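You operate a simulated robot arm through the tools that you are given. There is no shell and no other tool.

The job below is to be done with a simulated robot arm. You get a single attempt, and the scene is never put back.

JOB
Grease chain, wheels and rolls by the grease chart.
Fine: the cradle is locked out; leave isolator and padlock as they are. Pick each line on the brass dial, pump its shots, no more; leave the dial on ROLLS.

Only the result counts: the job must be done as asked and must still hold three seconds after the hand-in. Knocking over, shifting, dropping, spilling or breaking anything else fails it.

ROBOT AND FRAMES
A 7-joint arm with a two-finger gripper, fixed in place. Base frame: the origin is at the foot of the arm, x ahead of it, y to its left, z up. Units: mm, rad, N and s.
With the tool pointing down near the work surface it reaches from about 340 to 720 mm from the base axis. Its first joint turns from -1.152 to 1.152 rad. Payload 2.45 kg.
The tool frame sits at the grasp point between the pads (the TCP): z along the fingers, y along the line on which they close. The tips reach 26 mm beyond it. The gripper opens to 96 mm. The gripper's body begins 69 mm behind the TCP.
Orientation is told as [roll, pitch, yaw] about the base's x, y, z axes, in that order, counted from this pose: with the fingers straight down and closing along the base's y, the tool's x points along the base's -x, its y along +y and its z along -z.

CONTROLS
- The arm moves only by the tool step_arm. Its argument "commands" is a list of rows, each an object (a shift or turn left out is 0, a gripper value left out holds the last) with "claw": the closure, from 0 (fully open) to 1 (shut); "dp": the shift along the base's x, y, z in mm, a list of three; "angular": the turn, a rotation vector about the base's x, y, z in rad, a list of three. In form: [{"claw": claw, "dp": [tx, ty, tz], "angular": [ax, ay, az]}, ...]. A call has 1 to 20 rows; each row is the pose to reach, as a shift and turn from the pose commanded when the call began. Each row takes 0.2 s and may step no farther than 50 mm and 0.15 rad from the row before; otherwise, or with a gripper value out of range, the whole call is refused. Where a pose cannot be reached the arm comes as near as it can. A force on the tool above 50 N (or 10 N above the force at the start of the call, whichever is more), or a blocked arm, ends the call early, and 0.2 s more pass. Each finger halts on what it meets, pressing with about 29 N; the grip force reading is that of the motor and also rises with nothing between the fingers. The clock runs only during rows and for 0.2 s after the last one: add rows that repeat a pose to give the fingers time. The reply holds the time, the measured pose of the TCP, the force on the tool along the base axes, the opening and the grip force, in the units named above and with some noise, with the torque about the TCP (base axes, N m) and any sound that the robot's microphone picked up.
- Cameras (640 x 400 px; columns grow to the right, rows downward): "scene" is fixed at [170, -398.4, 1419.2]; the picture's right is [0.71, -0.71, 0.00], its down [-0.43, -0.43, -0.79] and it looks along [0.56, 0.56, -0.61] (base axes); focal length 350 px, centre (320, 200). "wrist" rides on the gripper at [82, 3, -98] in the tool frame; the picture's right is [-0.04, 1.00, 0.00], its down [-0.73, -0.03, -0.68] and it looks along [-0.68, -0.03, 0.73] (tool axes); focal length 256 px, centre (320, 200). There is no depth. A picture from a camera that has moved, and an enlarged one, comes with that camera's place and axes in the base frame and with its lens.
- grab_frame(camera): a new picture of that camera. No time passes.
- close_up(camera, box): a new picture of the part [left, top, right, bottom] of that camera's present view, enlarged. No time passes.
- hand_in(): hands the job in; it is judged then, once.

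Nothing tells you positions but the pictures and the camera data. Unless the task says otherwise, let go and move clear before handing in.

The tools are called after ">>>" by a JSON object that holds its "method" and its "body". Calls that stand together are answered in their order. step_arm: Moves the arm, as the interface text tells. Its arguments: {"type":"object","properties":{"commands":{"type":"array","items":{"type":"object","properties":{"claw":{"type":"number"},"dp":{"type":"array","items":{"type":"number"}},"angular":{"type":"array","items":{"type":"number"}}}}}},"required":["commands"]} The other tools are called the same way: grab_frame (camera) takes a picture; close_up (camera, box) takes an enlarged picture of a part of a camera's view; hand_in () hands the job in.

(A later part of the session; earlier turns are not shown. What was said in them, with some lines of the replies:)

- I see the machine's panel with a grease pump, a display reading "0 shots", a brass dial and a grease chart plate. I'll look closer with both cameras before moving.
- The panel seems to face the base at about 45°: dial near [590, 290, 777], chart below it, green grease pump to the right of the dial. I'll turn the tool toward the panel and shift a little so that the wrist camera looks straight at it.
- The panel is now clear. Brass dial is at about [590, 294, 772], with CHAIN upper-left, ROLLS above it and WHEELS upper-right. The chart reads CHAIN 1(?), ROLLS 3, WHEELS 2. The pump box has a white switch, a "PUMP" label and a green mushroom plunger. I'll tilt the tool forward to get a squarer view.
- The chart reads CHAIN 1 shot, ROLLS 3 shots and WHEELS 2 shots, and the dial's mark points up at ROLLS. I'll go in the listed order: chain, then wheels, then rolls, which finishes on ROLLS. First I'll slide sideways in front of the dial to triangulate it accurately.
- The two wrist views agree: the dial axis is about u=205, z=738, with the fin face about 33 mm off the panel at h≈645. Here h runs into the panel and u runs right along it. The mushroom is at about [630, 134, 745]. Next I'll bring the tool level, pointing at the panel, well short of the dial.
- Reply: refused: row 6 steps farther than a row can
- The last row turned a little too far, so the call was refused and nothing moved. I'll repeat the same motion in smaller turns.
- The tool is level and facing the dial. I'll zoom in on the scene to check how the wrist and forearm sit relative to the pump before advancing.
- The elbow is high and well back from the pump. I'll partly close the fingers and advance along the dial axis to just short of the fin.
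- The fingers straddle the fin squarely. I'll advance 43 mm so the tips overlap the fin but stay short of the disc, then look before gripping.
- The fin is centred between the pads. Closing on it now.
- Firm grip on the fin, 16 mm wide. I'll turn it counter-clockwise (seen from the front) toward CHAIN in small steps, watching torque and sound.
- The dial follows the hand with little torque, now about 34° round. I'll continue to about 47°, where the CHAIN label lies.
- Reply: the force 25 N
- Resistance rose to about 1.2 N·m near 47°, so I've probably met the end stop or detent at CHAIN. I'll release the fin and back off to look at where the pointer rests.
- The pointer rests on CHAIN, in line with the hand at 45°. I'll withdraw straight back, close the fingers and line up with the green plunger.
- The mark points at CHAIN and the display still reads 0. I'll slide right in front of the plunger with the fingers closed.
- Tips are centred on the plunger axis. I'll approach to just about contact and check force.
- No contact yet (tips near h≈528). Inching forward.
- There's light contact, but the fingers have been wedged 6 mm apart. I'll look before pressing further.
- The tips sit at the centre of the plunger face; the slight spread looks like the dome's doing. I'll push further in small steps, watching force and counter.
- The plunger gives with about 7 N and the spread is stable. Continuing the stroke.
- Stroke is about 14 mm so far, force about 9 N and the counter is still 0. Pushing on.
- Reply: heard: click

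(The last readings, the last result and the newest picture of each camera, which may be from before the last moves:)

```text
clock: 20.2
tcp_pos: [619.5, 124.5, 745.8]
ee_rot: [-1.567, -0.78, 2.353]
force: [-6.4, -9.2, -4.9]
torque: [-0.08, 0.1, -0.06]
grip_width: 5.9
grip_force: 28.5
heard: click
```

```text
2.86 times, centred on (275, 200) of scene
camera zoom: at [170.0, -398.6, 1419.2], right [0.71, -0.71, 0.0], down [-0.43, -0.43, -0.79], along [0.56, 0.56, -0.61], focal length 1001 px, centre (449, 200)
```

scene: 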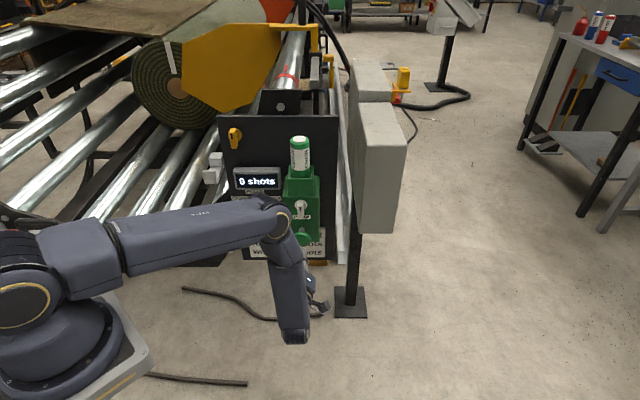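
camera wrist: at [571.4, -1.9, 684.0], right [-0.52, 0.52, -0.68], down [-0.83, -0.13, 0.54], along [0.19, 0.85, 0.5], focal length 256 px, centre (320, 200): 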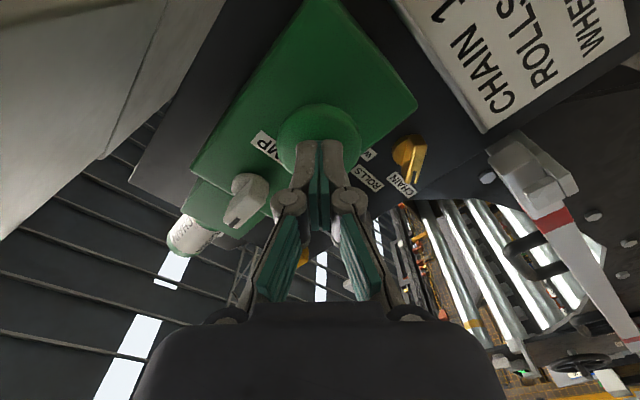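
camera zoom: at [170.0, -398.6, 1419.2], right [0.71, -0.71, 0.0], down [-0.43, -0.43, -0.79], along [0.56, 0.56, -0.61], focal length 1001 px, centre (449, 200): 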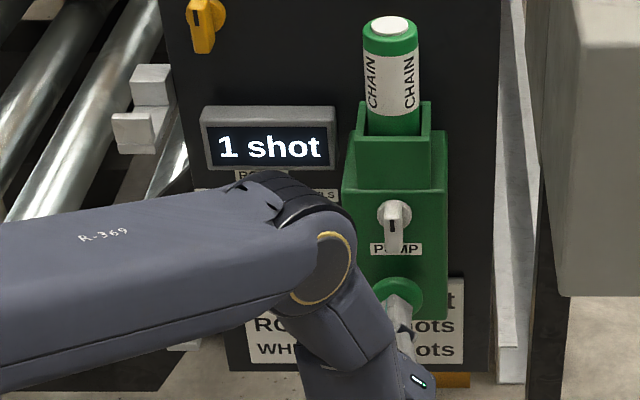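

A click and the counter reads "1 shot": that's the one CHAIN shot. I'll back straight off the plunger in one smooth move and check.

>>> {"method": "step_arm", "body": {"commands": [{"dp": [-15, -15, -1], "claw": 1.0}, {"dp": [-30, -30, -1], "claw": 1.0}, {"dp": [-42, -42, -1], "claw": 1.0}, {"dp": [-42, -42, -1], "claw": 1.0}]}}

>>> {"method": "close_up", "body": {"camera": "scene", "box": [225, 130, 325, 270]}}

>>> {"method": "grab_frame", "body": {"camera": "wrist"}}

```text
clock: 21.2
tcp_pos: [577.5, 83.5, 745.0]
ee_rot: [-1.573, -0.778, 2.357]
force: [-0.3, -0.3, 0.4]
torque: [-0.02, 0.0, 0.03]
grip_width: 0.0
grip_force: 27.9
```

```text
2.86 times, centred on (275, 200) of scene
camera zoom: at [170.0, -398.4, 1419.2], right [0.71, -0.71, 0.0], down [-0.43, -0.43, -0.79], along [0.56, 0.56, -0.61], focal length 1001 px, centre (449, 200)
```

zoom: 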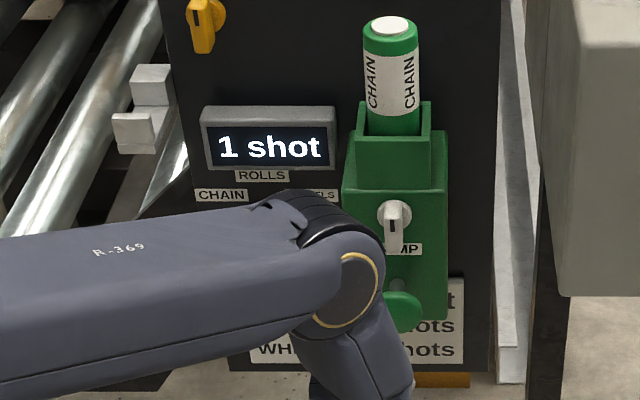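

```text
taken
camera wrist: at [547.2, -25.5, 685.1], right [-0.52, 0.52, -0.68], down [-0.83, -0.13, 0.54], along [0.19, 0.85, 0.5], focal length 256 px, centre (320, 200)
```

wrist: 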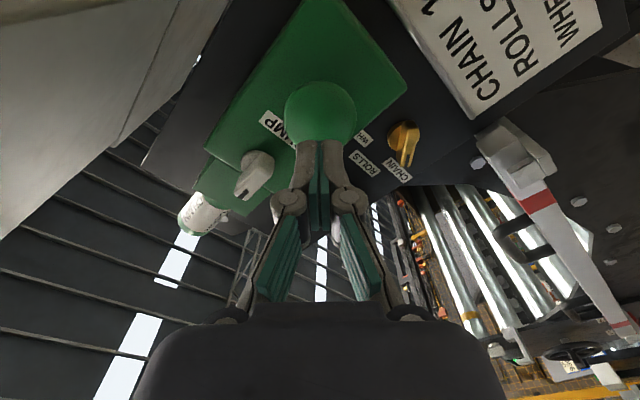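

The plunger sprang back out and the counter holds at 1. Returning to the dial with the fingers opened to 48 mm.

>>> {"method": "step_arm", "body": {"commands": [{"dp": [-24, 27, -3], "claw": 0.8}, {"dp": [-48, 54, -6], "claw": 0.5}, {"dp": [-72, 80, -9], "claw": 0.5}, {"dp": [-95, 107, -12], "claw": 0.5}, {"dp": [-95, 107, -12], "claw": 0.5}]}}

>>> {"method": "grab_frame", "body": {"camera": "wrist"}}

>>> {"method": "close_up", "body": {"camera": "scene", "box": [225, 130, 325, 270]}}

```text
clock: 22.4
tcp_pos: [481.4, 191.6, 732.9]
ee_rot: [-1.57, -0.779, 2.357]
force: [0.0, -1.2, 0.3]
torque: [0.02, -0.02, 0.03]
grip_width: 47.6
grip_force: 0.2
```

```text
taken
camera wrist: at [451.8, 81.7, 672.8], right [-0.52, 0.52, -0.68], down [-0.83, -0.13, 0.54], along [0.19, 0.85, 0.5], focal length 256 px, centre (320, 200)
```

wrist: 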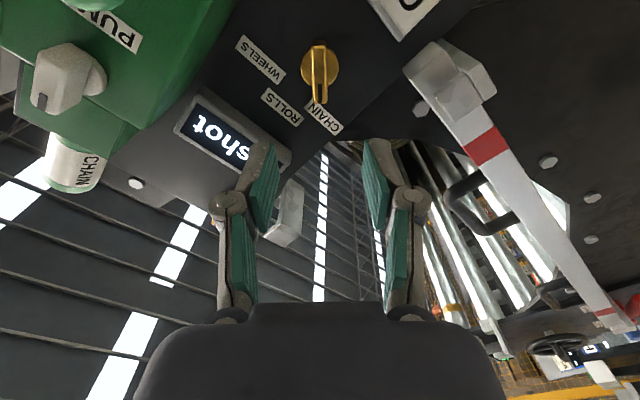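

```text
2.86 times, centred on (275, 200) of scene
camera zoom: at [170.0, -398.4, 1419.2], right [0.71, -0.71, 0.0], down [-0.43, -0.43, -0.79], along [0.56, 0.56, -0.61], focal length 1001 px, centre (449, 200)
```

zoom: 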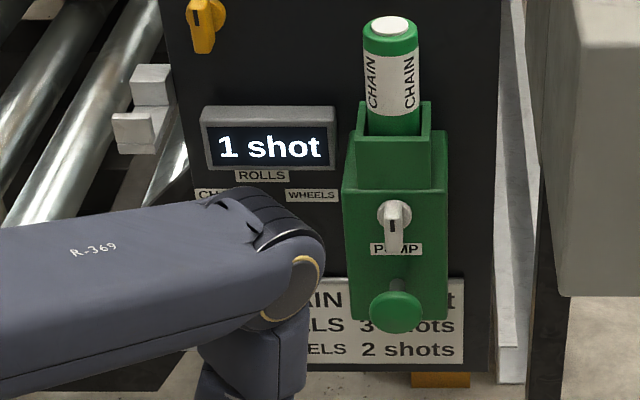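

Lined up with the dial again. Advancing over the fin at the same roll, then gripping.

>>> {"method": "step_arm", "body": {"commands": [{"dp": [28, 28, 0], "claw": 0.5}, {"dp": [56, 56, 0], "claw": 0.5}, {"dp": [78, 78, 0], "claw": 0.5}, {"dp": [96, 96, 0], "claw": 0.5}, {"dp": [113, 112.5, 0], "claw": 0.5}, {"dp": [113, 112.5, 0], "claw": 0.5}]}}

>>> {"method": "grab_frame", "body": {"camera": "wrist"}}

```text
clock: 23.8
tcp_pos: [595.7, 302.6, 732.4]
ee_rot: [-1.571, -0.779, 2.357]
force: [0.2, -0.4, 0.0]
torque: [-0.03, -0.03, 0.01]
grip_width: 47.8
grip_force: 0.0
```

```text
taken
camera wrist: at [566.1, 193.5, 673.3], right [-0.52, 0.52, -0.68], down [-0.83, -0.13, 0.54], along [0.19, 0.85, 0.5], focal length 256 px, centre (320, 200)
```

wrist: 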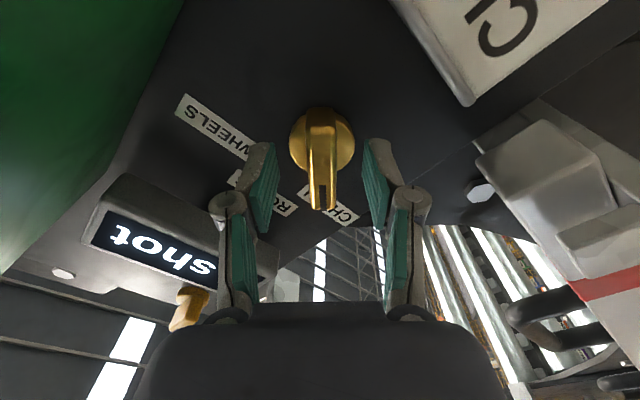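

Fin centred again; gripping and turning clockwise. I'll go most of the way toward WHEELS first, then finish in a second call.

>>> {"method": "step_arm", "body": {"commands": [{"claw": 0.75}, {"claw": 1.0}, {"claw": 1.0}, {"claw": 1.0}, {"claw": 1.0}, {"angular": [0.09, 0.09, 0], "claw": 1.0}, {"angular": [0.18, 0.18, 0], "claw": 1.0}, {"angular": [0.27, 0.27, 0], "claw": 1.0}, {"angular": [0.36, 0.36, 0], "claw": 1.0}, {"angular": [0.45, 0.45, 0], "claw": 1.0}, {"angular": [0.54, 0.54, 0], "claw": 1.0}]}}

>>> {"method": "grab_frame", "body": {"camera": "wrist"}}

>>> {"method": "close_up", "body": {"camera": "scene", "box": [160, 130, 360, 350]}}

```text
clock: 26.2
tcp_pos: [594.9, 304.0, 732.8]
ee_rot: [-1.429, -1.546, 2.219]
force: [-0.6, 22.3, -19.0]
torque: [0.32, -0.28, 0.38]
grip_width: 16.0
grip_force: 42.1
```

```text
taken
camera wrist: at [523.5, 235.0, 650.2], right [-0.71, 0.7, 0.02], down [-0.47, -0.49, 0.74], along [0.53, 0.52, 0.68], focal length 256 px, centre (320, 200)
```

wrist: 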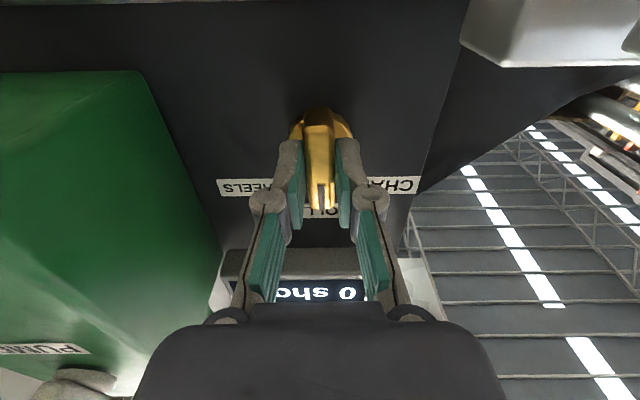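

```text
1.82 times, centred on (260, 240) of scene
camera zoom: at [170.3, -397.8, 1419.4], right [0.71, -0.71, 0.0], down [-0.43, -0.43, -0.79], along [0.56, 0.56, -0.61], focal length 637 px, centre (429, 127)
```

zoom: 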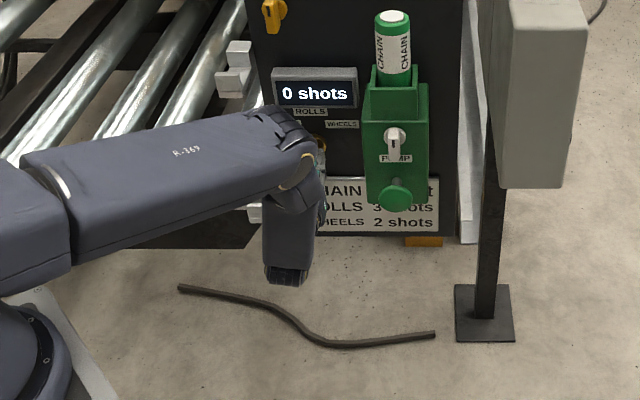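

The display now shows "0 shots", so it tracks the selected line. There's some side load on the fin, so I'll shift 2 mm to relieve it before continuing the turn.

>>> {"method": "step_arm", "body": {"commands": [{"dp": [-1.5, 1.5, -2], "claw": 1.0}, {"dp": [-1.5, 1.5, -2], "claw": 1.0}]}}

```text
clock: 26.8
tcp_pos: [594.0, 303.4, 731.4]
ee_rot: [-1.661, -1.543, 2.447]
force: [-8.4, 10.1, 2.2]
torque: [-0.8, 0.85, 0.33]
grip_width: 16.0
grip_force: 42.0
```

Better. I'll shift another millimetre and turn the remaining ~45° to WHEELS.

>>> {"method": "step_arm", "body": {"commands": [{"dp": [-1, 1, 0], "claw": 1.0}, {"dp": [-1, 1, 0], "angular": [0.09, 0.09, 0], "claw": 1.0}, {"dp": [-1, 1, 0], "angular": [0.18, 0.18, 0], "claw": 1.0}, {"dp": [-1, 1, 0], "angular": [0.27, 0.27, 0], "claw": 1.0}, {"dp": [-1, 1, 0], "angular": [0.36, 0.36, 0], "claw": 1.0}, {"dp": [-1, 1, 0], "angular": [0.45, 0.45, 0], "claw": 1.0}]}}

>>> {"method": "grab_frame", "body": {"camera": "wrist"}}

>>> {"method": "close_up", "body": {"camera": "scene", "box": [160, 130, 360, 350]}}

```text
clock: 28.2
tcp_pos: [593.0, 305.9, 733.0]
ee_rot: [1.579, -0.958, -0.79]
force: [-10.2, 5.3, 10.6]
torque: [0.41, -0.43, 0.01]
grip_width: 15.7
grip_force: 41.2
```

```text
taken
camera wrist: at [488.1, 271.1, 666.6], right [-0.56, 0.56, 0.61], down [-0.17, -0.8, 0.58], along [0.81, 0.23, 0.54], focal length 256 px, centre (320, 200)
```

wrist: 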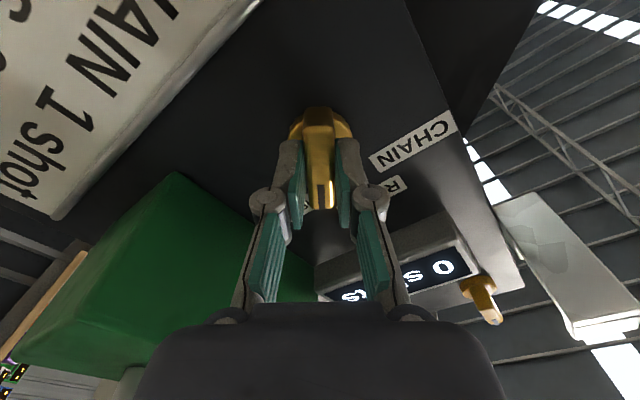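

```text
1.82 times, centred on (260, 240) of scene
camera zoom: at [169.6, -398.4, 1419.3], right [0.71, -0.71, 0.0], down [-0.43, -0.43, -0.79], along [0.56, 0.56, -0.61], focal length 637 px, centre (429, 127)
```

zoom: 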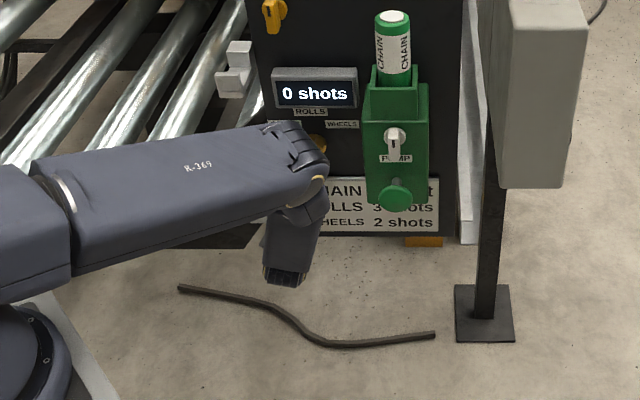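

About 35° past ROLLS now. Turning the last 11° to WHEELS and watching for the stop.

>>> {"method": "step_arm", "body": {"commands": [{"dp": [0, 0, 0], "angular": [0.07, 0.07, 0], "claw": 1.0}, {"dp": [0, 0, 0], "angular": [0.14, 0.14, 0], "claw": 1.0}, {"dp": [0, 0, 0], "angular": [0.14, 0.14, 0], "claw": 1.0}]}}

>>> {"method": "grab_frame", "body": {"camera": "wrist"}}

```text
clock: 29.0
tcp_pos: [592.8, 305.8, 732.4]
ee_rot: [1.578, -0.767, -0.787]
force: [-14.5, 7.8, 19.4]
torque: [-0.19, -1.14, 0.09]
grip_width: 15.9
grip_force: 41.4
```

```text
taken
camera wrist: at [479.7, 279.4, 677.5], right [-0.47, 0.47, 0.75], down [-0.09, -0.87, 0.48], along [0.88, 0.16, 0.45], focal length 256 px, centre (320, 200)
```

wrist: 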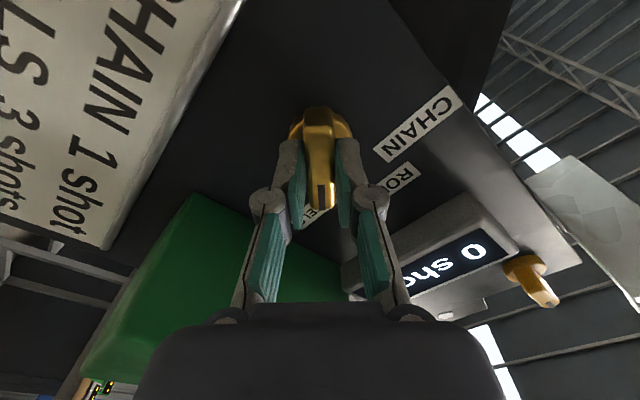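

Torque rose to about 0.9 N·m at 46°, the same signature as at CHAIN. I'll release and check the pointer.

>>> {"method": "step_arm", "body": {"commands": [{"angular": [-0.012, -0.012, 0], "claw": 1.0}, {"angular": [-0.012, -0.012, 0], "claw": 0.5}, {"angular": [-0.012, -0.012, 0], "claw": 0.5}, {"angular": [-0.012, -0.012, 0], "claw": 0.5}, {"angular": [-0.012, -0.012, 0], "claw": 0.5}]}}

>>> {"method": "grab_frame", "body": {"camera": "wrist"}}

>>> {"method": "close_up", "body": {"camera": "scene", "box": [160, 130, 360, 350]}}

```text
clock: 30.2
tcp_pos: [593.1, 304.4, 731.2]
ee_rot: [1.57, -0.781, -0.786]
force: [-0.9, -0.3, -0.8]
torque: [-0.01, -0.01, 0.02]
grip_width: 48.0
grip_force: 0.1
```

```text
taken
camera wrist: at [480.5, 277.9, 675.3], right [-0.48, 0.48, 0.74], down [-0.1, -0.86, 0.5], along [0.87, 0.16, 0.46], focal length 256 px, centre (320, 200)
```

wrist: 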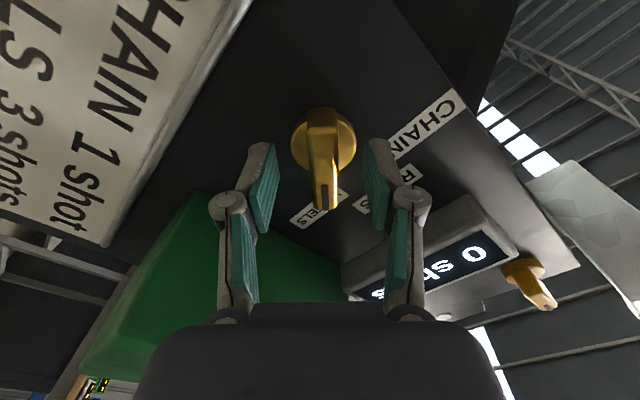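

```text
1.82 times, centred on (260, 240) of scene
camera zoom: at [170.0, -398.4, 1419.2], right [0.71, -0.71, 0.0], down [-0.43, -0.43, -0.79], along [0.56, 0.56, -0.61], focal length 637 px, centre (429, 127)
```

zoom: 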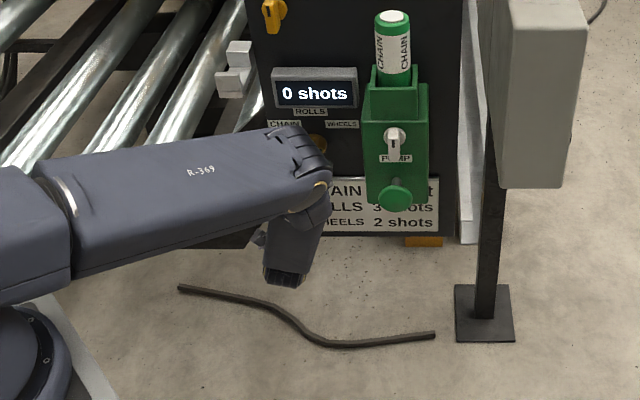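

The pointer rests on WHEELS. Withdrawing, closing the fingers and going back to the plunger.

>>> {"method": "step_arm", "body": {"commands": [{"dp": [-15, -15, 0], "claw": 0.5}, {"dp": [-40, -40, 0], "claw": 0.5}, {"dp": [-65, -65, 0], "claw": 0.5}, {"dp": [-90, -90, 0], "claw": 0.8}, {"dp": [-113, -113, 1], "claw": 1.0}, {"dp": [-88, -138, 4], "claw": 1.0}, {"dp": [-63, -163, 7], "claw": 1.0}, {"dp": [-38, -188, 10], "claw": 1.0}, {"dp": [-9, -215.5, 14], "claw": 1.0}, {"dp": [-9, -215.5, 14], "claw": 1.0}]}}

>>> {"method": "grab_frame", "body": {"camera": "wrist"}}

>>> {"method": "grab_frame", "body": {"camera": "scene"}}

```text
clock: 32.4
tcp_pos: [584.7, 88.7, 743.9]
ee_rot: [1.57, -0.784, -0.784]
force: [-0.4, 0.7, 0.1]
torque: [0.01, 0.0, 0.01]
grip_width: 0.0
grip_force: 28.0
```

```text
taken
camera wrist: at [471.8, 62.8, 688.9], right [-0.48, 0.48, 0.74], down [-0.1, -0.86, 0.5], along [0.87, 0.16, 0.46], focal length 256 px, centre (320, 200)
```

wrist: 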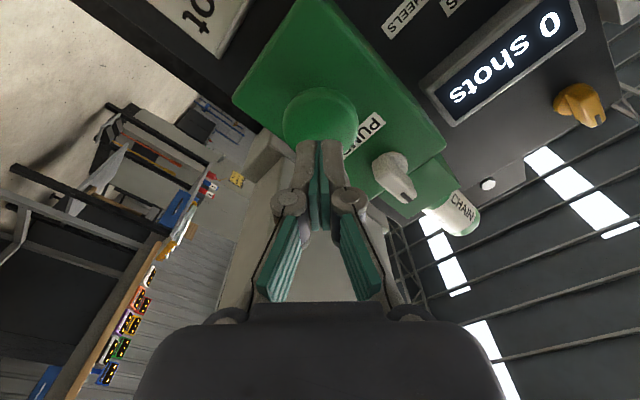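

```text
taken
```

scene: 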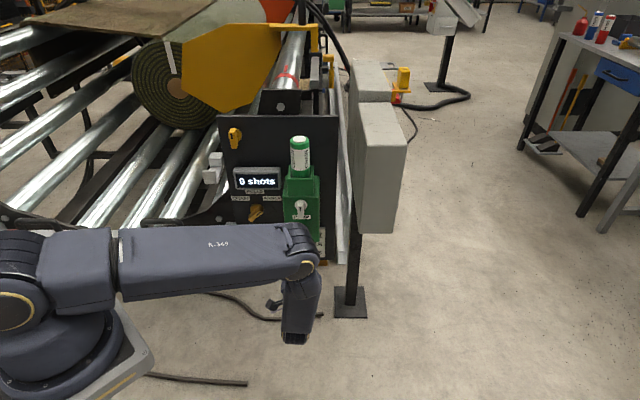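

>>> {"method": "close_up", "body": {"camera": "scene", "box": [225, 160, 295, 230]}}

>>> {"method": "close_up", "body": {"camera": "wrist", "box": [240, 60, 440, 220]}}

```text
5.71 times, centred on (260, 195) of scene
camera zoom: at [170.0, -398.4, 1419.2], right [0.71, -0.71, 0.0], down [-0.43, -0.43, -0.79], along [0.56, 0.56, -0.61], focal length 2002 px, centre (663, 229)
```

zoom: 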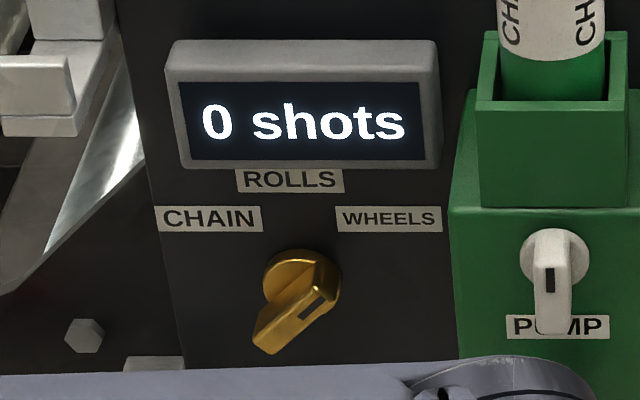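

```text
2.50 times, centred on (340, 140) of wrist
camera zoom: at [471.8, 62.8, 688.9], right [-0.48, 0.48, 0.74], down [-0.1, -0.86, 0.5], along [0.87, 0.16, 0.46], focal length 640 px, centre (270, 350)
```

zoom: 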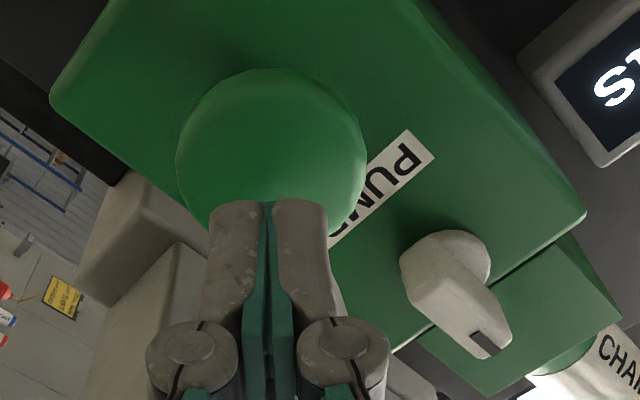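

The scene view confirms the mark on WHEELS and 0 shots. First WHEELS shot: press to the same depth as before and fully retract, in one call.

>>> {"method": "step_arm", "body": {"commands": [{"dp": [12, 12, 1], "claw": 1.0}, {"dp": [20, 20, 1], "claw": 1.0}, {"dp": [26, 26, 1], "claw": 1.0}, {"dp": [30, 30, 1], "claw": 1.0}, {"dp": [33, 33, 1], "claw": 1.0}, {"dp": [36, 36, 1], "claw": 1.0}, {"dp": [36, 36, 1], "claw": 1.0}]}}

>>> {"method": "close_up", "body": {"camera": "scene", "box": [225, 160, 325, 260]}}

```text
clock: 34.0
tcp_pos: [619.7, 125.2, 746.2]
ee_rot: [1.57, -0.781, -0.786]
force: [-12.2, -5.3, 0.9]
torque: [0.0, -0.01, 0.09]
grip_width: 6.2
grip_force: 28.4
heard: click
```

```text
4.00 times, centred on (275, 210) of scene
camera zoom: at [169.7, -398.5, 1419.2], right [0.71, -0.71, 0.0], down [-0.43, -0.43, -0.79], along [0.56, 0.56, -0.61], focal length 1402 px, centre (500, 160)
```

zoom: 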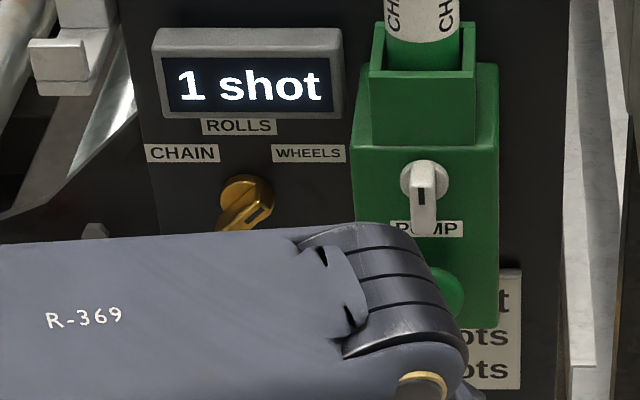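

One click and "1 shot" with the dial on WHEELS. Retracting fully to let the plunger return.

>>> {"method": "step_arm", "body": {"commands": [{"dp": [-12, -12, 0], "claw": 1.0}, {"dp": [-25, -25, 0], "claw": 1.0}, {"dp": [-36, -36, 0], "claw": 1.0}, {"dp": [-36, -36, 0], "claw": 1.0}]}}

>>> {"method": "close_up", "body": {"camera": "scene", "box": [225, 160, 325, 260]}}

>>> {"method": "grab_frame", "body": {"camera": "wrist"}}

```text
clock: 35.0
tcp_pos: [582.9, 88.7, 746.8]
ee_rot: [1.573, -0.781, -0.786]
force: [0.6, 0.9, -0.2]
torque: [-0.02, 0.01, 0.0]
grip_width: 0.0
grip_force: 28.5
```

```text
4.00 times, centred on (275, 210) of scene
camera zoom: at [170.0, -398.4, 1419.2], right [0.71, -0.71, 0.0], down [-0.43, -0.43, -0.79], along [0.56, 0.56, -0.61], focal length 1402 px, centre (500, 160)
```

zoom: 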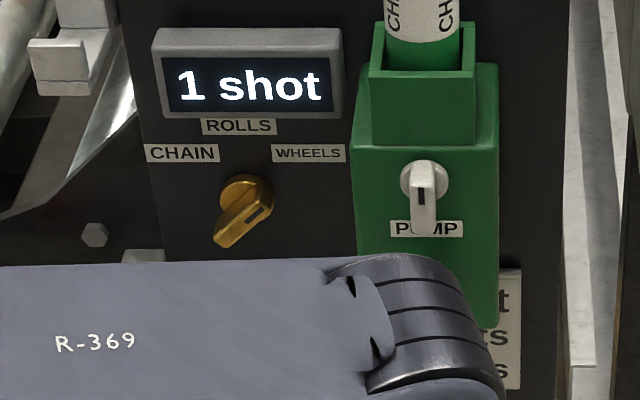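

```text
taken
camera wrist: at [471.3, 62.2, 690.5], right [-0.48, 0.48, 0.74], down [-0.1, -0.86, 0.5], along [0.87, 0.16, 0.46], focal length 256 px, centre (320, 200)
```

wrist: 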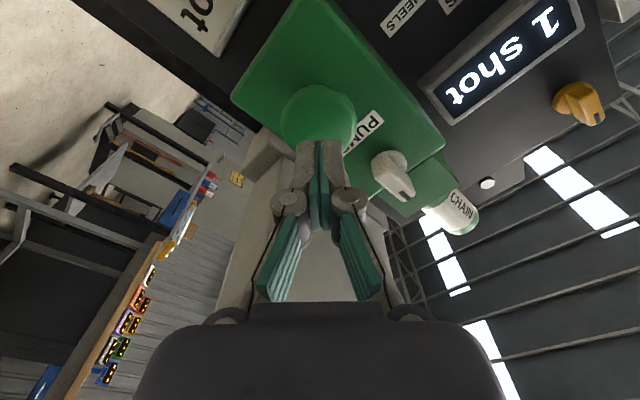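

The plunger is back out and the counter holds at 1. Second WHEELS shot with the same stroke.

>>> {"method": "step_arm", "body": {"commands": [{"dp": [12, 12, -1], "claw": 1.0}, {"dp": [20, 20, -1], "claw": 1.0}, {"dp": [26, 26, -1], "claw": 1.0}, {"dp": [30, 30, -1], "claw": 1.0}, {"dp": [33, 33, -1], "claw": 1.0}, {"dp": [36, 36, -1], "claw": 1.0}, {"dp": [36, 36, -1], "claw": 1.0}]}}

>>> {"method": "close_up", "body": {"camera": "scene", "box": [225, 160, 325, 260]}}

```text
clock: 36.6
tcp_pos: [619.7, 125.5, 744.6]
ee_rot: [1.568, -0.78, -0.785]
force: [-9.5, -6.0, 0.4]
torque: [-0.02, -0.03, 0.02]
grip_width: 5.8
grip_force: 28.4
heard: click
```

```text
4.00 times, centred on (275, 210) of scene
camera zoom: at [169.8, -398.5, 1419.2], right [0.71, -0.71, 0.0], down [-0.43, -0.43, -0.79], along [0.56, 0.56, -0.61], focal length 1402 px, centre (500, 160)
```

zoom: 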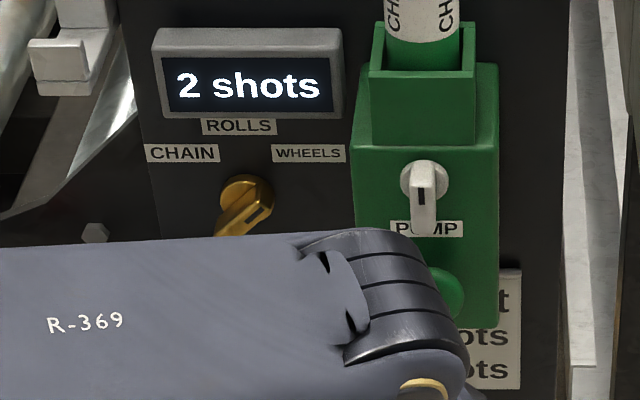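

Two shots on WHEELS, as charted. Retracting and returning in front of the dial with the fingers opened.

>>> {"method": "step_arm", "body": {"commands": [{"dp": [-15, -15, 0], "claw": 1.0}, {"dp": [-30, -30, 0], "claw": 1.0}, {"dp": [-42, -42, 0], "claw": 1.0}, {"dp": [-66, -15, -3], "claw": 0.8}, {"dp": [-90, 12, -6], "claw": 0.5}, {"dp": [-115, 40, -10], "claw": 0.5}, {"dp": [-139.5, 66.5, -13.5], "claw": 0.5}, {"dp": [-139.5, 66.5, -13.5], "claw": 0.5}]}}

>>> {"method": "grab_frame", "body": {"camera": "wrist"}}

>>> {"method": "close_up", "body": {"camera": "scene", "box": [200, 130, 340, 270]}}

```text
clock: 38.4
tcp_pos: [480.7, 193.4, 732.3]
ee_rot: [1.571, -0.784, -0.787]
force: [0.3, 0.1, -0.2]
torque: [-0.01, 0.02, 0.01]
grip_width: 48.1
grip_force: 0.0
```

```text
taken
camera wrist: at [368.2, 165.3, 676.1], right [-0.48, 0.48, 0.74], down [-0.1, -0.86, 0.5], along [0.87, 0.16, 0.46], focal length 256 px, centre (320, 200)
```

wrist: 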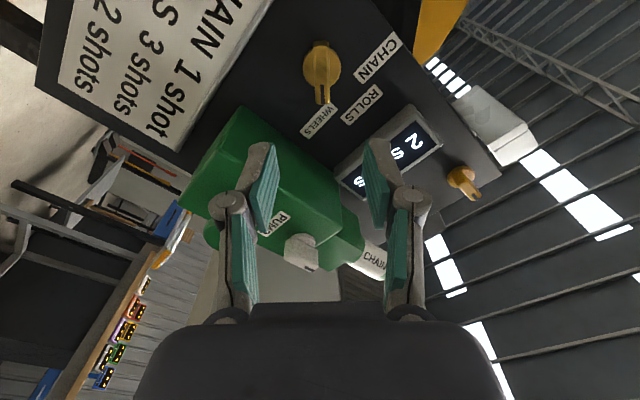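

```text
2.86 times, centred on (270, 200) of scene
camera zoom: at [170.0, -398.4, 1419.2], right [0.71, -0.71, 0.0], down [-0.43, -0.43, -0.79], along [0.56, 0.56, -0.61], focal length 1001 px, centre (463, 200)
```

zoom: 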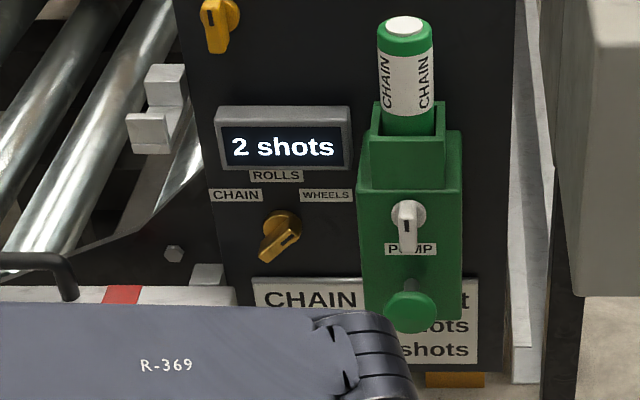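

The counter holds at 2 and the plunger is out. Advancing over the fin again.

>>> {"method": "step_arm", "body": {"commands": [{"dp": [28, 28, 0], "claw": 0.5}, {"dp": [56, 56, 0], "claw": 0.5}, {"dp": [78, 78, 0], "claw": 0.5}, {"dp": [96, 96, -1], "claw": 0.5}, {"dp": [112.3, 111.6, -1.3], "claw": 0.5}, {"dp": [112.3, 111.6, -1.3], "claw": 0.5}]}}

>>> {"method": "grab_frame", "body": {"camera": "wrist"}}

```text
clock: 39.8
tcp_pos: [593.2, 304.6, 729.8]
ee_rot: [1.57, -0.779, -0.784]
force: [-0.5, 0.5, -0.1]
torque: [0.0, 0.01, -0.02]
grip_width: 48.0
grip_force: 0.2
```

```text
taken
camera wrist: at [480.9, 277.5, 674.7], right [-0.48, 0.48, 0.74], down [-0.1, -0.86, 0.5], along [0.87, 0.16, 0.46], focal length 256 px, centre (320, 200)
```

wrist: 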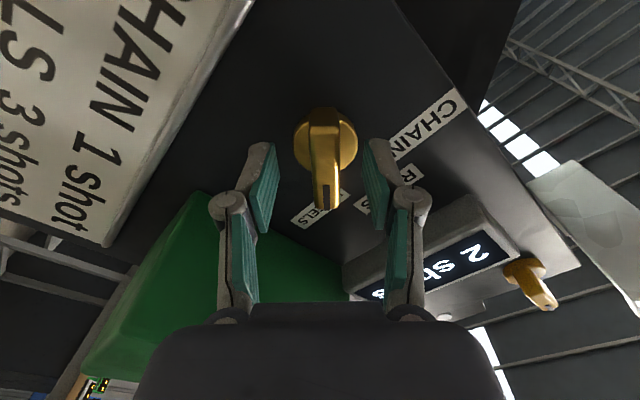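

The fin is about 3 mm off centre to the picture's right, so I'll shift slightly, grip, then turn counter-clockwise back toward ROLLS.

>>> {"method": "step_arm", "body": {"commands": [{"dp": [-1.2, 1.2, 1.9], "claw": 0.5}, {"dp": [-1.2, 1.2, 1.9], "claw": 0.75}, {"dp": [-1.2, 1.2, 1.9], "claw": 1.0}, {"dp": [-1.2, 1.2, 1.9], "claw": 1.0}, {"dp": [-1.2, 1.2, 1.9], "claw": 1.0}, {"dp": [-1.2, 1.2, 1.9], "claw": 1.0}]}}

```text
clock: 41.2
tcp_pos: [591.8, 305.1, 732.5]
ee_rot: [1.574, -0.782, -0.786]
force: [-2.0, 0.9, 4.0]
torque: [-0.02, -0.15, 0.11]
grip_width: 15.9
grip_force: 41.8
```

Clean grip with little side load. Turning 45° back to ROLLS.

>>> {"method": "step_arm", "body": {"commands": [{"angular": [-0.09, -0.09, 0], "claw": 1.0}, {"angular": [-0.18, -0.18, 0], "claw": 1.0}, {"angular": [-0.27, -0.27, 0], "claw": 1.0}, {"angular": [-0.36, -0.36, 0], "claw": 1.0}, {"angular": [-0.45, -0.45, 0], "claw": 1.0}, {"angular": [-0.52, -0.52, 0], "claw": 1.0}, {"angular": [-0.557, -0.557, 0], "claw": 1.0}, {"angular": [-0.557, -0.557, 0], "claw": 1.0}]}}

>>> {"method": "grab_frame", "body": {"camera": "wrist"}}

>>> {"method": "close_up", "body": {"camera": "scene", "box": [200, 130, 340, 270]}}

```text
clock: 43.0
tcp_pos: [593.2, 303.0, 732.7]
ee_rot: [-1.689, -1.571, 2.47]
force: [29.7, 5.4, -8.9]
torque: [-0.64, 0.74, -0.36]
grip_width: 15.8
grip_force: 41.5
```

```text
taken
camera wrist: at [521.0, 236.9, 650.0], right [-0.7, 0.71, 0.04], down [-0.46, -0.5, 0.73], along [0.54, 0.5, 0.68], focal length 256 px, centre (320, 200)
```

wrist: 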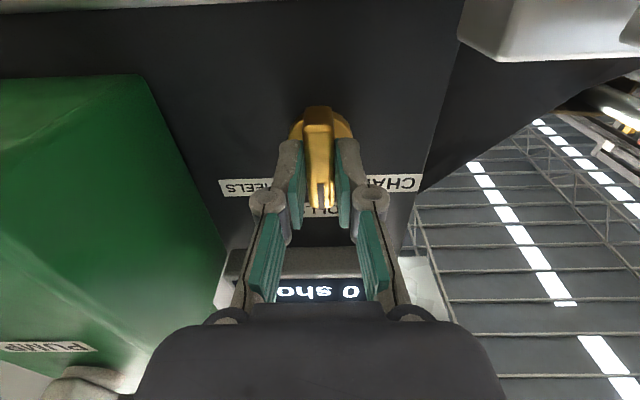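

```text
2.86 times, centred on (270, 200) of scene
camera zoom: at [170.7, -398.2, 1419.2], right [0.71, -0.71, 0.0], down [-0.43, -0.43, -0.79], along [0.56, 0.56, -0.61], focal length 1001 px, centre (463, 200)
```

zoom: 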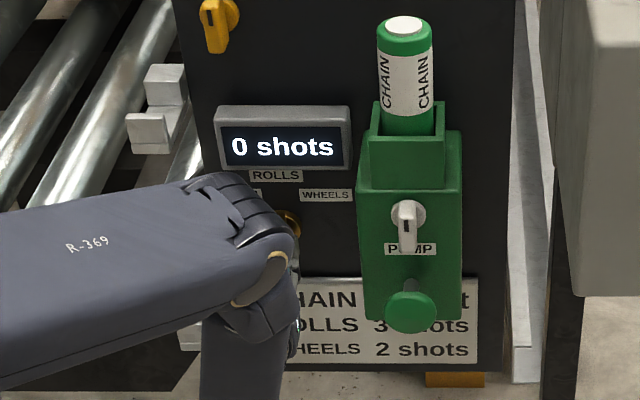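

The display switched to "0 shots", so ROLLS is selected, and the hand is upright. I'll relieve the side load before opening so the dial isn't nudged.

>>> {"method": "step_arm", "body": {"commands": [{"dp": [2.4, 0, -0.8], "claw": 1.0}, {"dp": [2.4, 0, -0.8], "claw": 1.0}]}}

```text
clock: 43.6
tcp_pos: [593.7, 304.4, 732.3]
ee_rot: [2.654, -1.566, -1.869]
force: [-7.7, -23.0, 12.8]
torque: [0.55, -0.52, -0.25]
grip_width: 15.8
grip_force: 41.8
```

>>> {"method": "step_arm", "body": {"commands": [{"dp": [-0.4, -1.0, 0.6], "claw": 1.0}, {"dp": [-0.4, -1.0, 0.6], "claw": 1.0}]}}

```text
clock: 44.2
tcp_pos: [594.8, 303.0, 732.0]
ee_rot: [2.046, -1.569, -1.263]
force: [-0.3, -14.1, 5.2]
torque: [1.0, -0.95, -0.24]
grip_width: 15.9
grip_force: 41.7
```

The side load is small now and there's no twist about the dial axis. Opening the fingers and checking the pointer.

>>> {"method": "step_arm", "body": {"commands": [{"claw": 0.5}, {"claw": 0.5}, {"claw": 0.5}, {"claw": 0.5}]}}

>>> {"method": "grab_frame", "body": {"camera": "wrist"}}

```text
clock: 45.2
tcp_pos: [593.4, 303.9, 730.7]
ee_rot: [1.789, -1.569, -1.004]
force: [-0.7, -1.0, 0.2]
torque: [-0.02, -0.03, 0.04]
grip_width: 48.3
grip_force: 0.0
```

```text
taken
camera wrist: at [521.3, 236.9, 649.7], right [-0.71, 0.71, 0.04], down [-0.46, -0.5, 0.73], along [0.54, 0.5, 0.68], focal length 256 px, centre (320, 200)
```

wrist: 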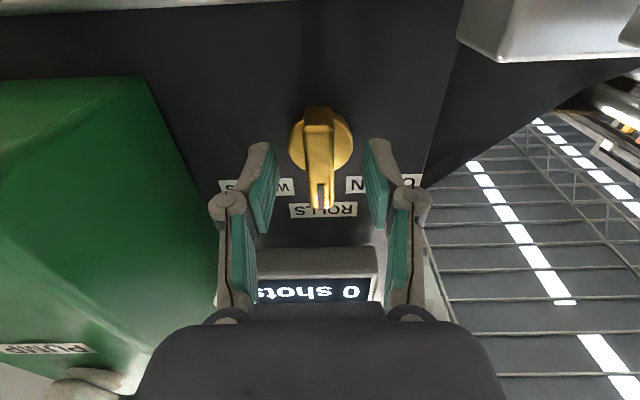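

The fin stands upright on ROLLS, as at the start. Withdrawing and going to the plunger for the ROLLS shots.

>>> {"method": "step_arm", "body": {"commands": [{"dp": [-15, -15, 0], "claw": 0.5}, {"dp": [-40, -40, 0], "claw": 0.5}, {"dp": [-65, -65, 0], "claw": 0.5}, {"dp": [-90, -90, 0], "claw": 0.8}, {"dp": [-113, -113, 1], "claw": 1.0}, {"dp": [-88, -138, 4], "claw": 1.0}, {"dp": [-63, -163, 7], "claw": 1.0}, {"dp": [-38, -188, 10], "claw": 1.0}, {"dp": [-9, -215, 14], "claw": 1.0}, {"dp": [-9, -215, 14], "claw": 1.0}]}}

>>> {"method": "grab_frame", "body": {"camera": "wrist"}}

>>> {"method": "close_up", "body": {"camera": "scene", "box": [225, 160, 325, 260]}}

```text
clock: 47.4
tcp_pos: [586.8, 87.0, 746.6]
ee_rot: [1.798, -1.568, -1.012]
force: [0.1, 0.9, 0.0]
torque: [0.01, -0.02, -0.01]
grip_width: 0.0
grip_force: 28.7
```

```text
taken
camera wrist: at [513.5, 20.0, 663.9], right [-0.71, 0.71, 0.04], down [-0.46, -0.5, 0.73], along [0.54, 0.5, 0.68], focal length 256 px, centre (320, 200)
```

wrist: 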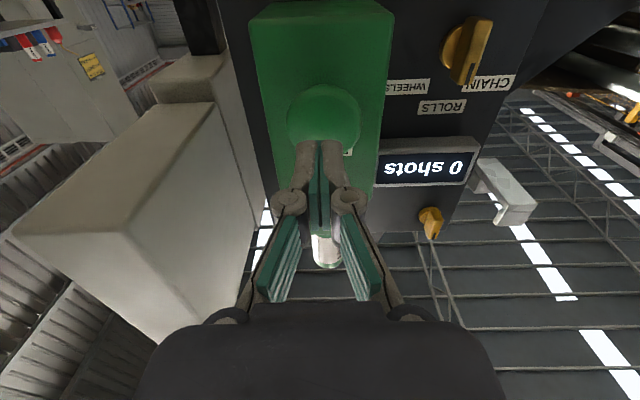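

```text
4.00 times, centred on (275, 210) of scene
camera zoom: at [170.0, -398.4, 1419.2], right [0.71, -0.71, 0.0], down [-0.43, -0.43, -0.79], along [0.56, 0.56, -0.61], focal length 1402 px, centre (500, 160)
```

zoom: 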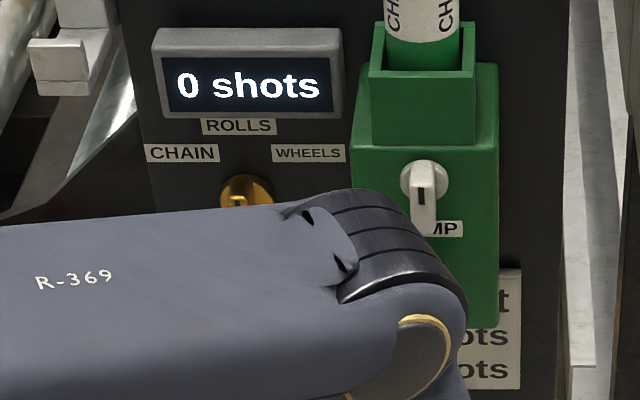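

Dial upright on ROLLS with 0 shots. First ROLLS shot, same stroke.

>>> {"method": "step_arm", "body": {"commands": [{"dp": [11, 13, -1], "claw": 1.0}, {"dp": [19, 21, -1], "claw": 1.0}, {"dp": [25, 27, -1], "claw": 1.0}, {"dp": [29, 31, -1], "claw": 1.0}, {"dp": [32, 34, -1], "claw": 1.0}, {"dp": [35, 37, -1], "claw": 1.0}, {"dp": [35, 37, -1], "claw": 1.0}]}}

>>> {"method": "close_up", "body": {"camera": "scene", "box": [225, 160, 325, 260]}}

```text
clock: 49.0
tcp_pos: [620.2, 124.9, 744.5]
ee_rot: [1.93, -1.569, -1.146]
force: [-4.9, -10.9, 3.6]
torque: [0.04, -0.08, -0.07]
grip_width: 6.0
grip_force: 28.4
heard: click
```

```text
4.00 times, centred on (275, 210) of scene
camera zoom: at [169.8, -398.6, 1419.2], right [0.71, -0.71, 0.0], down [-0.43, -0.43, -0.79], along [0.56, 0.56, -0.61], focal length 1402 px, centre (500, 160)
```

zoom: 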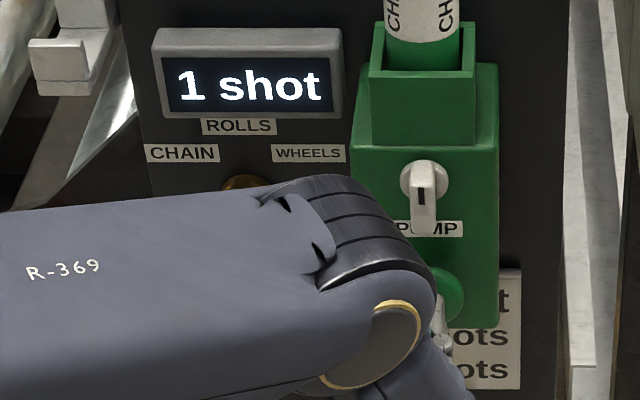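

ROLLS shot 1 registered. Retracting fully.

>>> {"method": "step_arm", "body": {"commands": [{"dp": [-12, -12, 0], "claw": 1.0}, {"dp": [-25, -25, 0], "claw": 1.0}, {"dp": [-36, -36, 0], "claw": 1.0}, {"dp": [-36, -36, 0], "claw": 1.0}]}}

>>> {"method": "close_up", "body": {"camera": "scene", "box": [225, 160, 325, 260]}}

```text
clock: 50.0
tcp_pos: [581.8, 90.3, 744.8]
ee_rot: [1.762, -1.568, -0.975]
force: [-0.1, 0.4, -0.2]
torque: [-0.01, 0.01, 0.0]
grip_width: 0.0
grip_force: 28.6
```

```text
4.00 times, centred on (275, 210) of scene
camera zoom: at [170.0, -398.4, 1419.2], right [0.71, -0.71, 0.0], down [-0.43, -0.43, -0.79], along [0.56, 0.56, -0.61], focal length 1402 px, centre (500, 160)
```

zoom: 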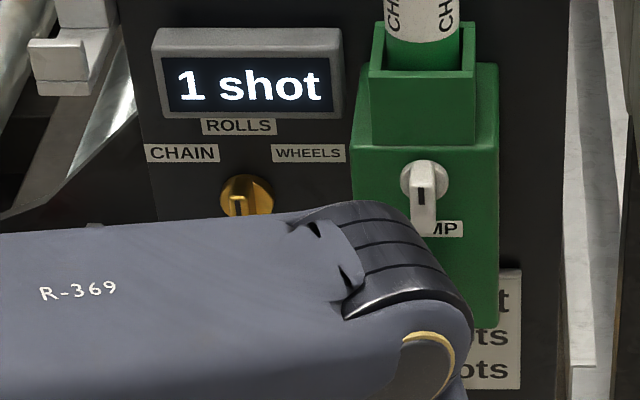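

The counter is steady at 1. Second ROLLS shot.

>>> {"method": "step_arm", "body": {"commands": [{"dp": [12, 12, 0], "claw": 1.0}, {"dp": [20, 20, 0], "claw": 1.0}, {"dp": [26, 26, 0], "claw": 1.0}, {"dp": [30, 30, 0], "claw": 1.0}, {"dp": [33, 33, 0], "claw": 1.0}, {"dp": [36, 36, 0], "claw": 1.0}, {"dp": [36, 36, 0], "claw": 1.0}]}}

>>> {"method": "close_up", "body": {"camera": "scene", "box": [225, 160, 325, 260]}}

```text
clock: 51.6
tcp_pos: [619.5, 125.8, 746.1]
ee_rot: [1.544, -1.568, -0.76]
force: [-8.8, -7.6, 0.5]
torque: [0.05, 0.02, 0.05]
grip_width: 6.0
grip_force: 28.1
heard: click
```

```text
4.00 times, centred on (275, 210) of scene
camera zoom: at [169.8, -398.5, 1419.2], right [0.71, -0.71, 0.0], down [-0.43, -0.43, -0.79], along [0.56, 0.56, -0.61], focal length 1402 px, centre (500, 160)
```

zoom: 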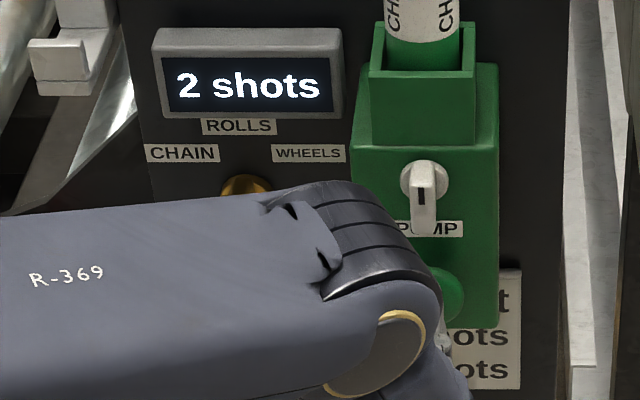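

Two of three on ROLLS. Retracting fully before the last one.

>>> {"method": "step_arm", "body": {"commands": [{"dp": [-12, -12, 0], "claw": 1.0}, {"dp": [-25, -25, 0], "claw": 1.0}, {"dp": [-36, -36, 0], "claw": 1.0}, {"dp": [-36, -36, 0], "claw": 1.0}]}}

>>> {"method": "close_up", "body": {"camera": "scene", "box": [225, 160, 325, 260]}}

```text
clock: 52.6
tcp_pos: [583.8, 88.2, 745.5]
ee_rot: [2.091, -1.57, -1.306]
force: [-0.1, -0.8, 0.8]
torque: [-0.01, 0.02, 0.02]
grip_width: 0.0
grip_force: 28.8
```

```text
4.00 times, centred on (275, 210) of scene
camera zoom: at [170.0, -398.4, 1419.2], right [0.71, -0.71, 0.0], down [-0.43, -0.43, -0.79], along [0.56, 0.56, -0.61], focal length 1402 px, centre (500, 160)
```

zoom: 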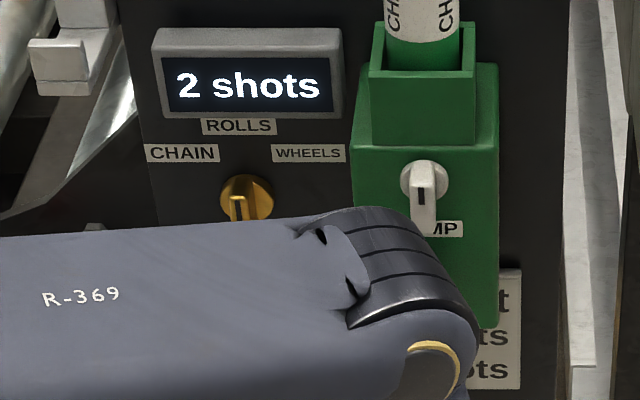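

The counter is steady at 2. Third and last ROLLS shot.

>>> {"method": "step_arm", "body": {"commands": [{"dp": [12, 12, 0], "claw": 1.0}, {"dp": [20, 20, 0], "claw": 1.0}, {"dp": [26, 26, 0], "claw": 1.0}, {"dp": [30, 30, 0], "claw": 1.0}, {"dp": [33, 33, 0], "claw": 1.0}, {"dp": [36, 36, 0], "claw": 1.0}, {"dp": [36, 36, 0], "claw": 1.0}]}}

>>> {"method": "close_up", "body": {"camera": "scene", "box": [225, 160, 325, 260]}}

```text
clock: 54.2
tcp_pos: [619.1, 126.0, 745.0]
ee_rot: [1.522, -1.569, -0.737]
force: [-7.5, -7.3, 1.8]
torque: [0.05, -0.04, 0.04]
grip_width: 6.0
grip_force: 28.4
heard: click
```

```text
4.00 times, centred on (275, 210) of scene
camera zoom: at [169.8, -398.6, 1419.2], right [0.71, -0.71, 0.0], down [-0.43, -0.43, -0.79], along [0.56, 0.56, -0.61], focal length 1402 px, centre (500, 160)
```

zoom: 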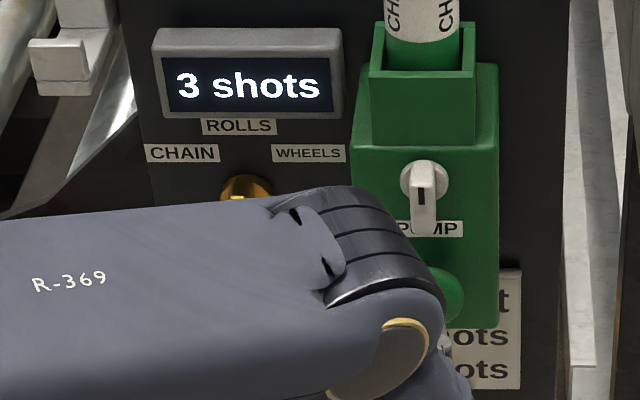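

Three shots on ROLLS, so the chart is complete. I'll back well clear of the panel and take a last look.

>>> {"method": "step_arm", "body": {"commands": [{"dp": [-15, -15, 0], "claw": 1.0}, {"dp": [-40, -40, 0], "claw": 1.0}, {"dp": [-65, -65, 0], "claw": 1.0}, {"dp": [-90, -90, 0], "claw": 1.0}, {"dp": [-115, -100, 0], "claw": 1.0}, {"dp": [-140, -100, 0], "claw": 1.0}, {"dp": [-140, -100, 0], "claw": 1.0}]}}

>>> {"method": "grab_frame", "body": {"camera": "wrist"}}

>>> {"method": "grab_frame", "body": {"camera": "scene"}}

>>> {"method": "close_up", "body": {"camera": "scene", "box": [200, 110, 360, 270]}}

```text
clock: 55.8
tcp_pos: [479.4, 25.2, 744.1]
ee_rot: [1.976, -1.569, -1.192]
force: [-0.1, 0.0, 0.0]
torque: [0.01, -0.02, -0.02]
grip_width: 0.0
grip_force: 28.5
```

```text
taken
camera wrist: at [406.9, -41.6, 662.8], right [-0.71, 0.71, 0.04], down [-0.46, -0.5, 0.73], along [0.54, 0.5, 0.68], focal length 256 px, centre (320, 200)
```

wrist: 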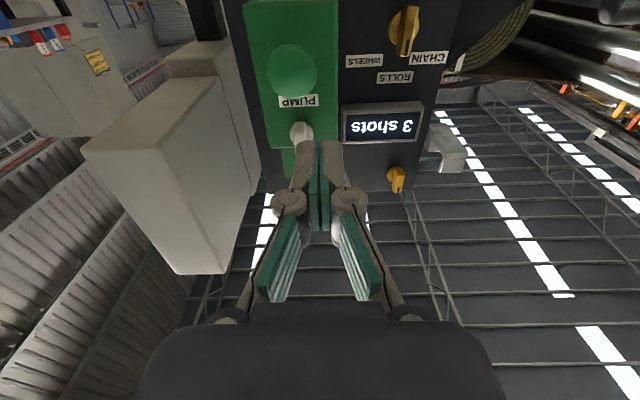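

```text
taken
```

scene: 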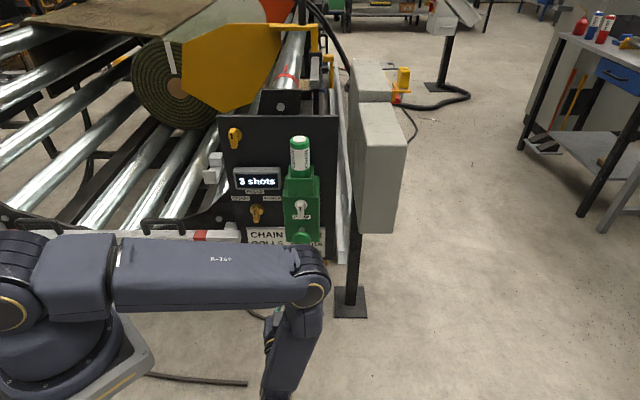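

```text
2.50 times, centred on (280, 190) of scene
camera zoom: at [170.0, -398.4, 1419.2], right [0.71, -0.71, 0.0], down [-0.43, -0.43, -0.79], along [0.56, 0.56, -0.61], focal length 876 px, centre (420, 225)
```

zoom: 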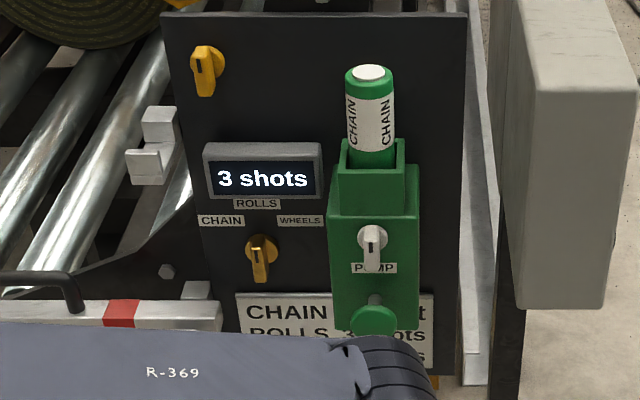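

The panel is clear, the counter reads 3 shots, the plunger is out and the white switch and isolator are untouched. One close look at the dial's mark before handing in.

>>> {"method": "close_up", "body": {"camera": "scene", "box": [225, 170, 295, 235]}}

>>> {"method": "close_up", "body": {"camera": "scene", "box": [320, 40, 440, 140]}}

```text
6.15 times, centred on (260, 202) of scene
camera zoom: at [170.0, -398.4, 1419.2], right [0.71, -0.71, 0.0], down [-0.43, -0.43, -0.79], along [0.56, 0.56, -0.61], focal length 2156 px, centre (689, 185)
```

zoom: 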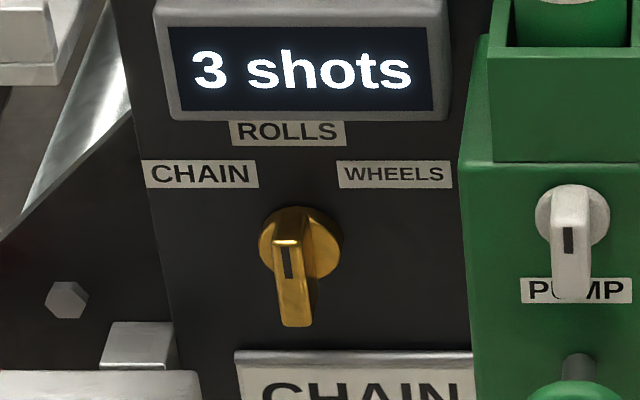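

```text
4.00 times, centred on (380, 90) of scene
camera zoom: at [170.0, -398.4, 1419.2], right [0.71, -0.71, 0.0], down [-0.43, -0.43, -0.79], along [0.56, 0.56, -0.61], focal length 1402 px, centre (80, 640)
```

zoom: 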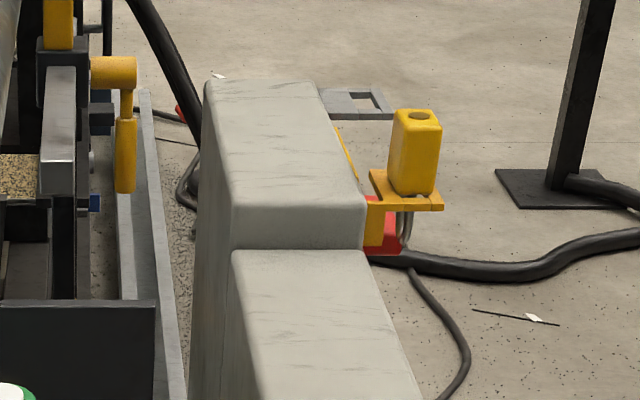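

The dial's mark points straight up at ROLLS and the display shows 3 shots. CHAIN got 1 shot, WHEELS 2 and ROLLS 3, and the isolator and padlock look unchanged. The arm is clear, so I'm handing in.

>>> {"method": "hand_in", "body": {}}

```text
The job is handed in.
```

The greasing is done to the chart and handed in. I have no verdict on it yet.

| Line | Shots on chart | Shots pumped |
|---|---|---|
| CHAIN | 1 | 1 |
| WHEELS | 2 | 2 |
| ROLLS | 3 | 3 |

Each press gave one click, and the display went up by one each time. No extra shots were pumped on any line.

The brass dial is back on ROLLS with its mark pointing straight up at the label. I did not touch the isolator, the padlock or the white switch by the pump, and they look the same as at the start. The plunger has sprung back out and the arm is clear of the panel.
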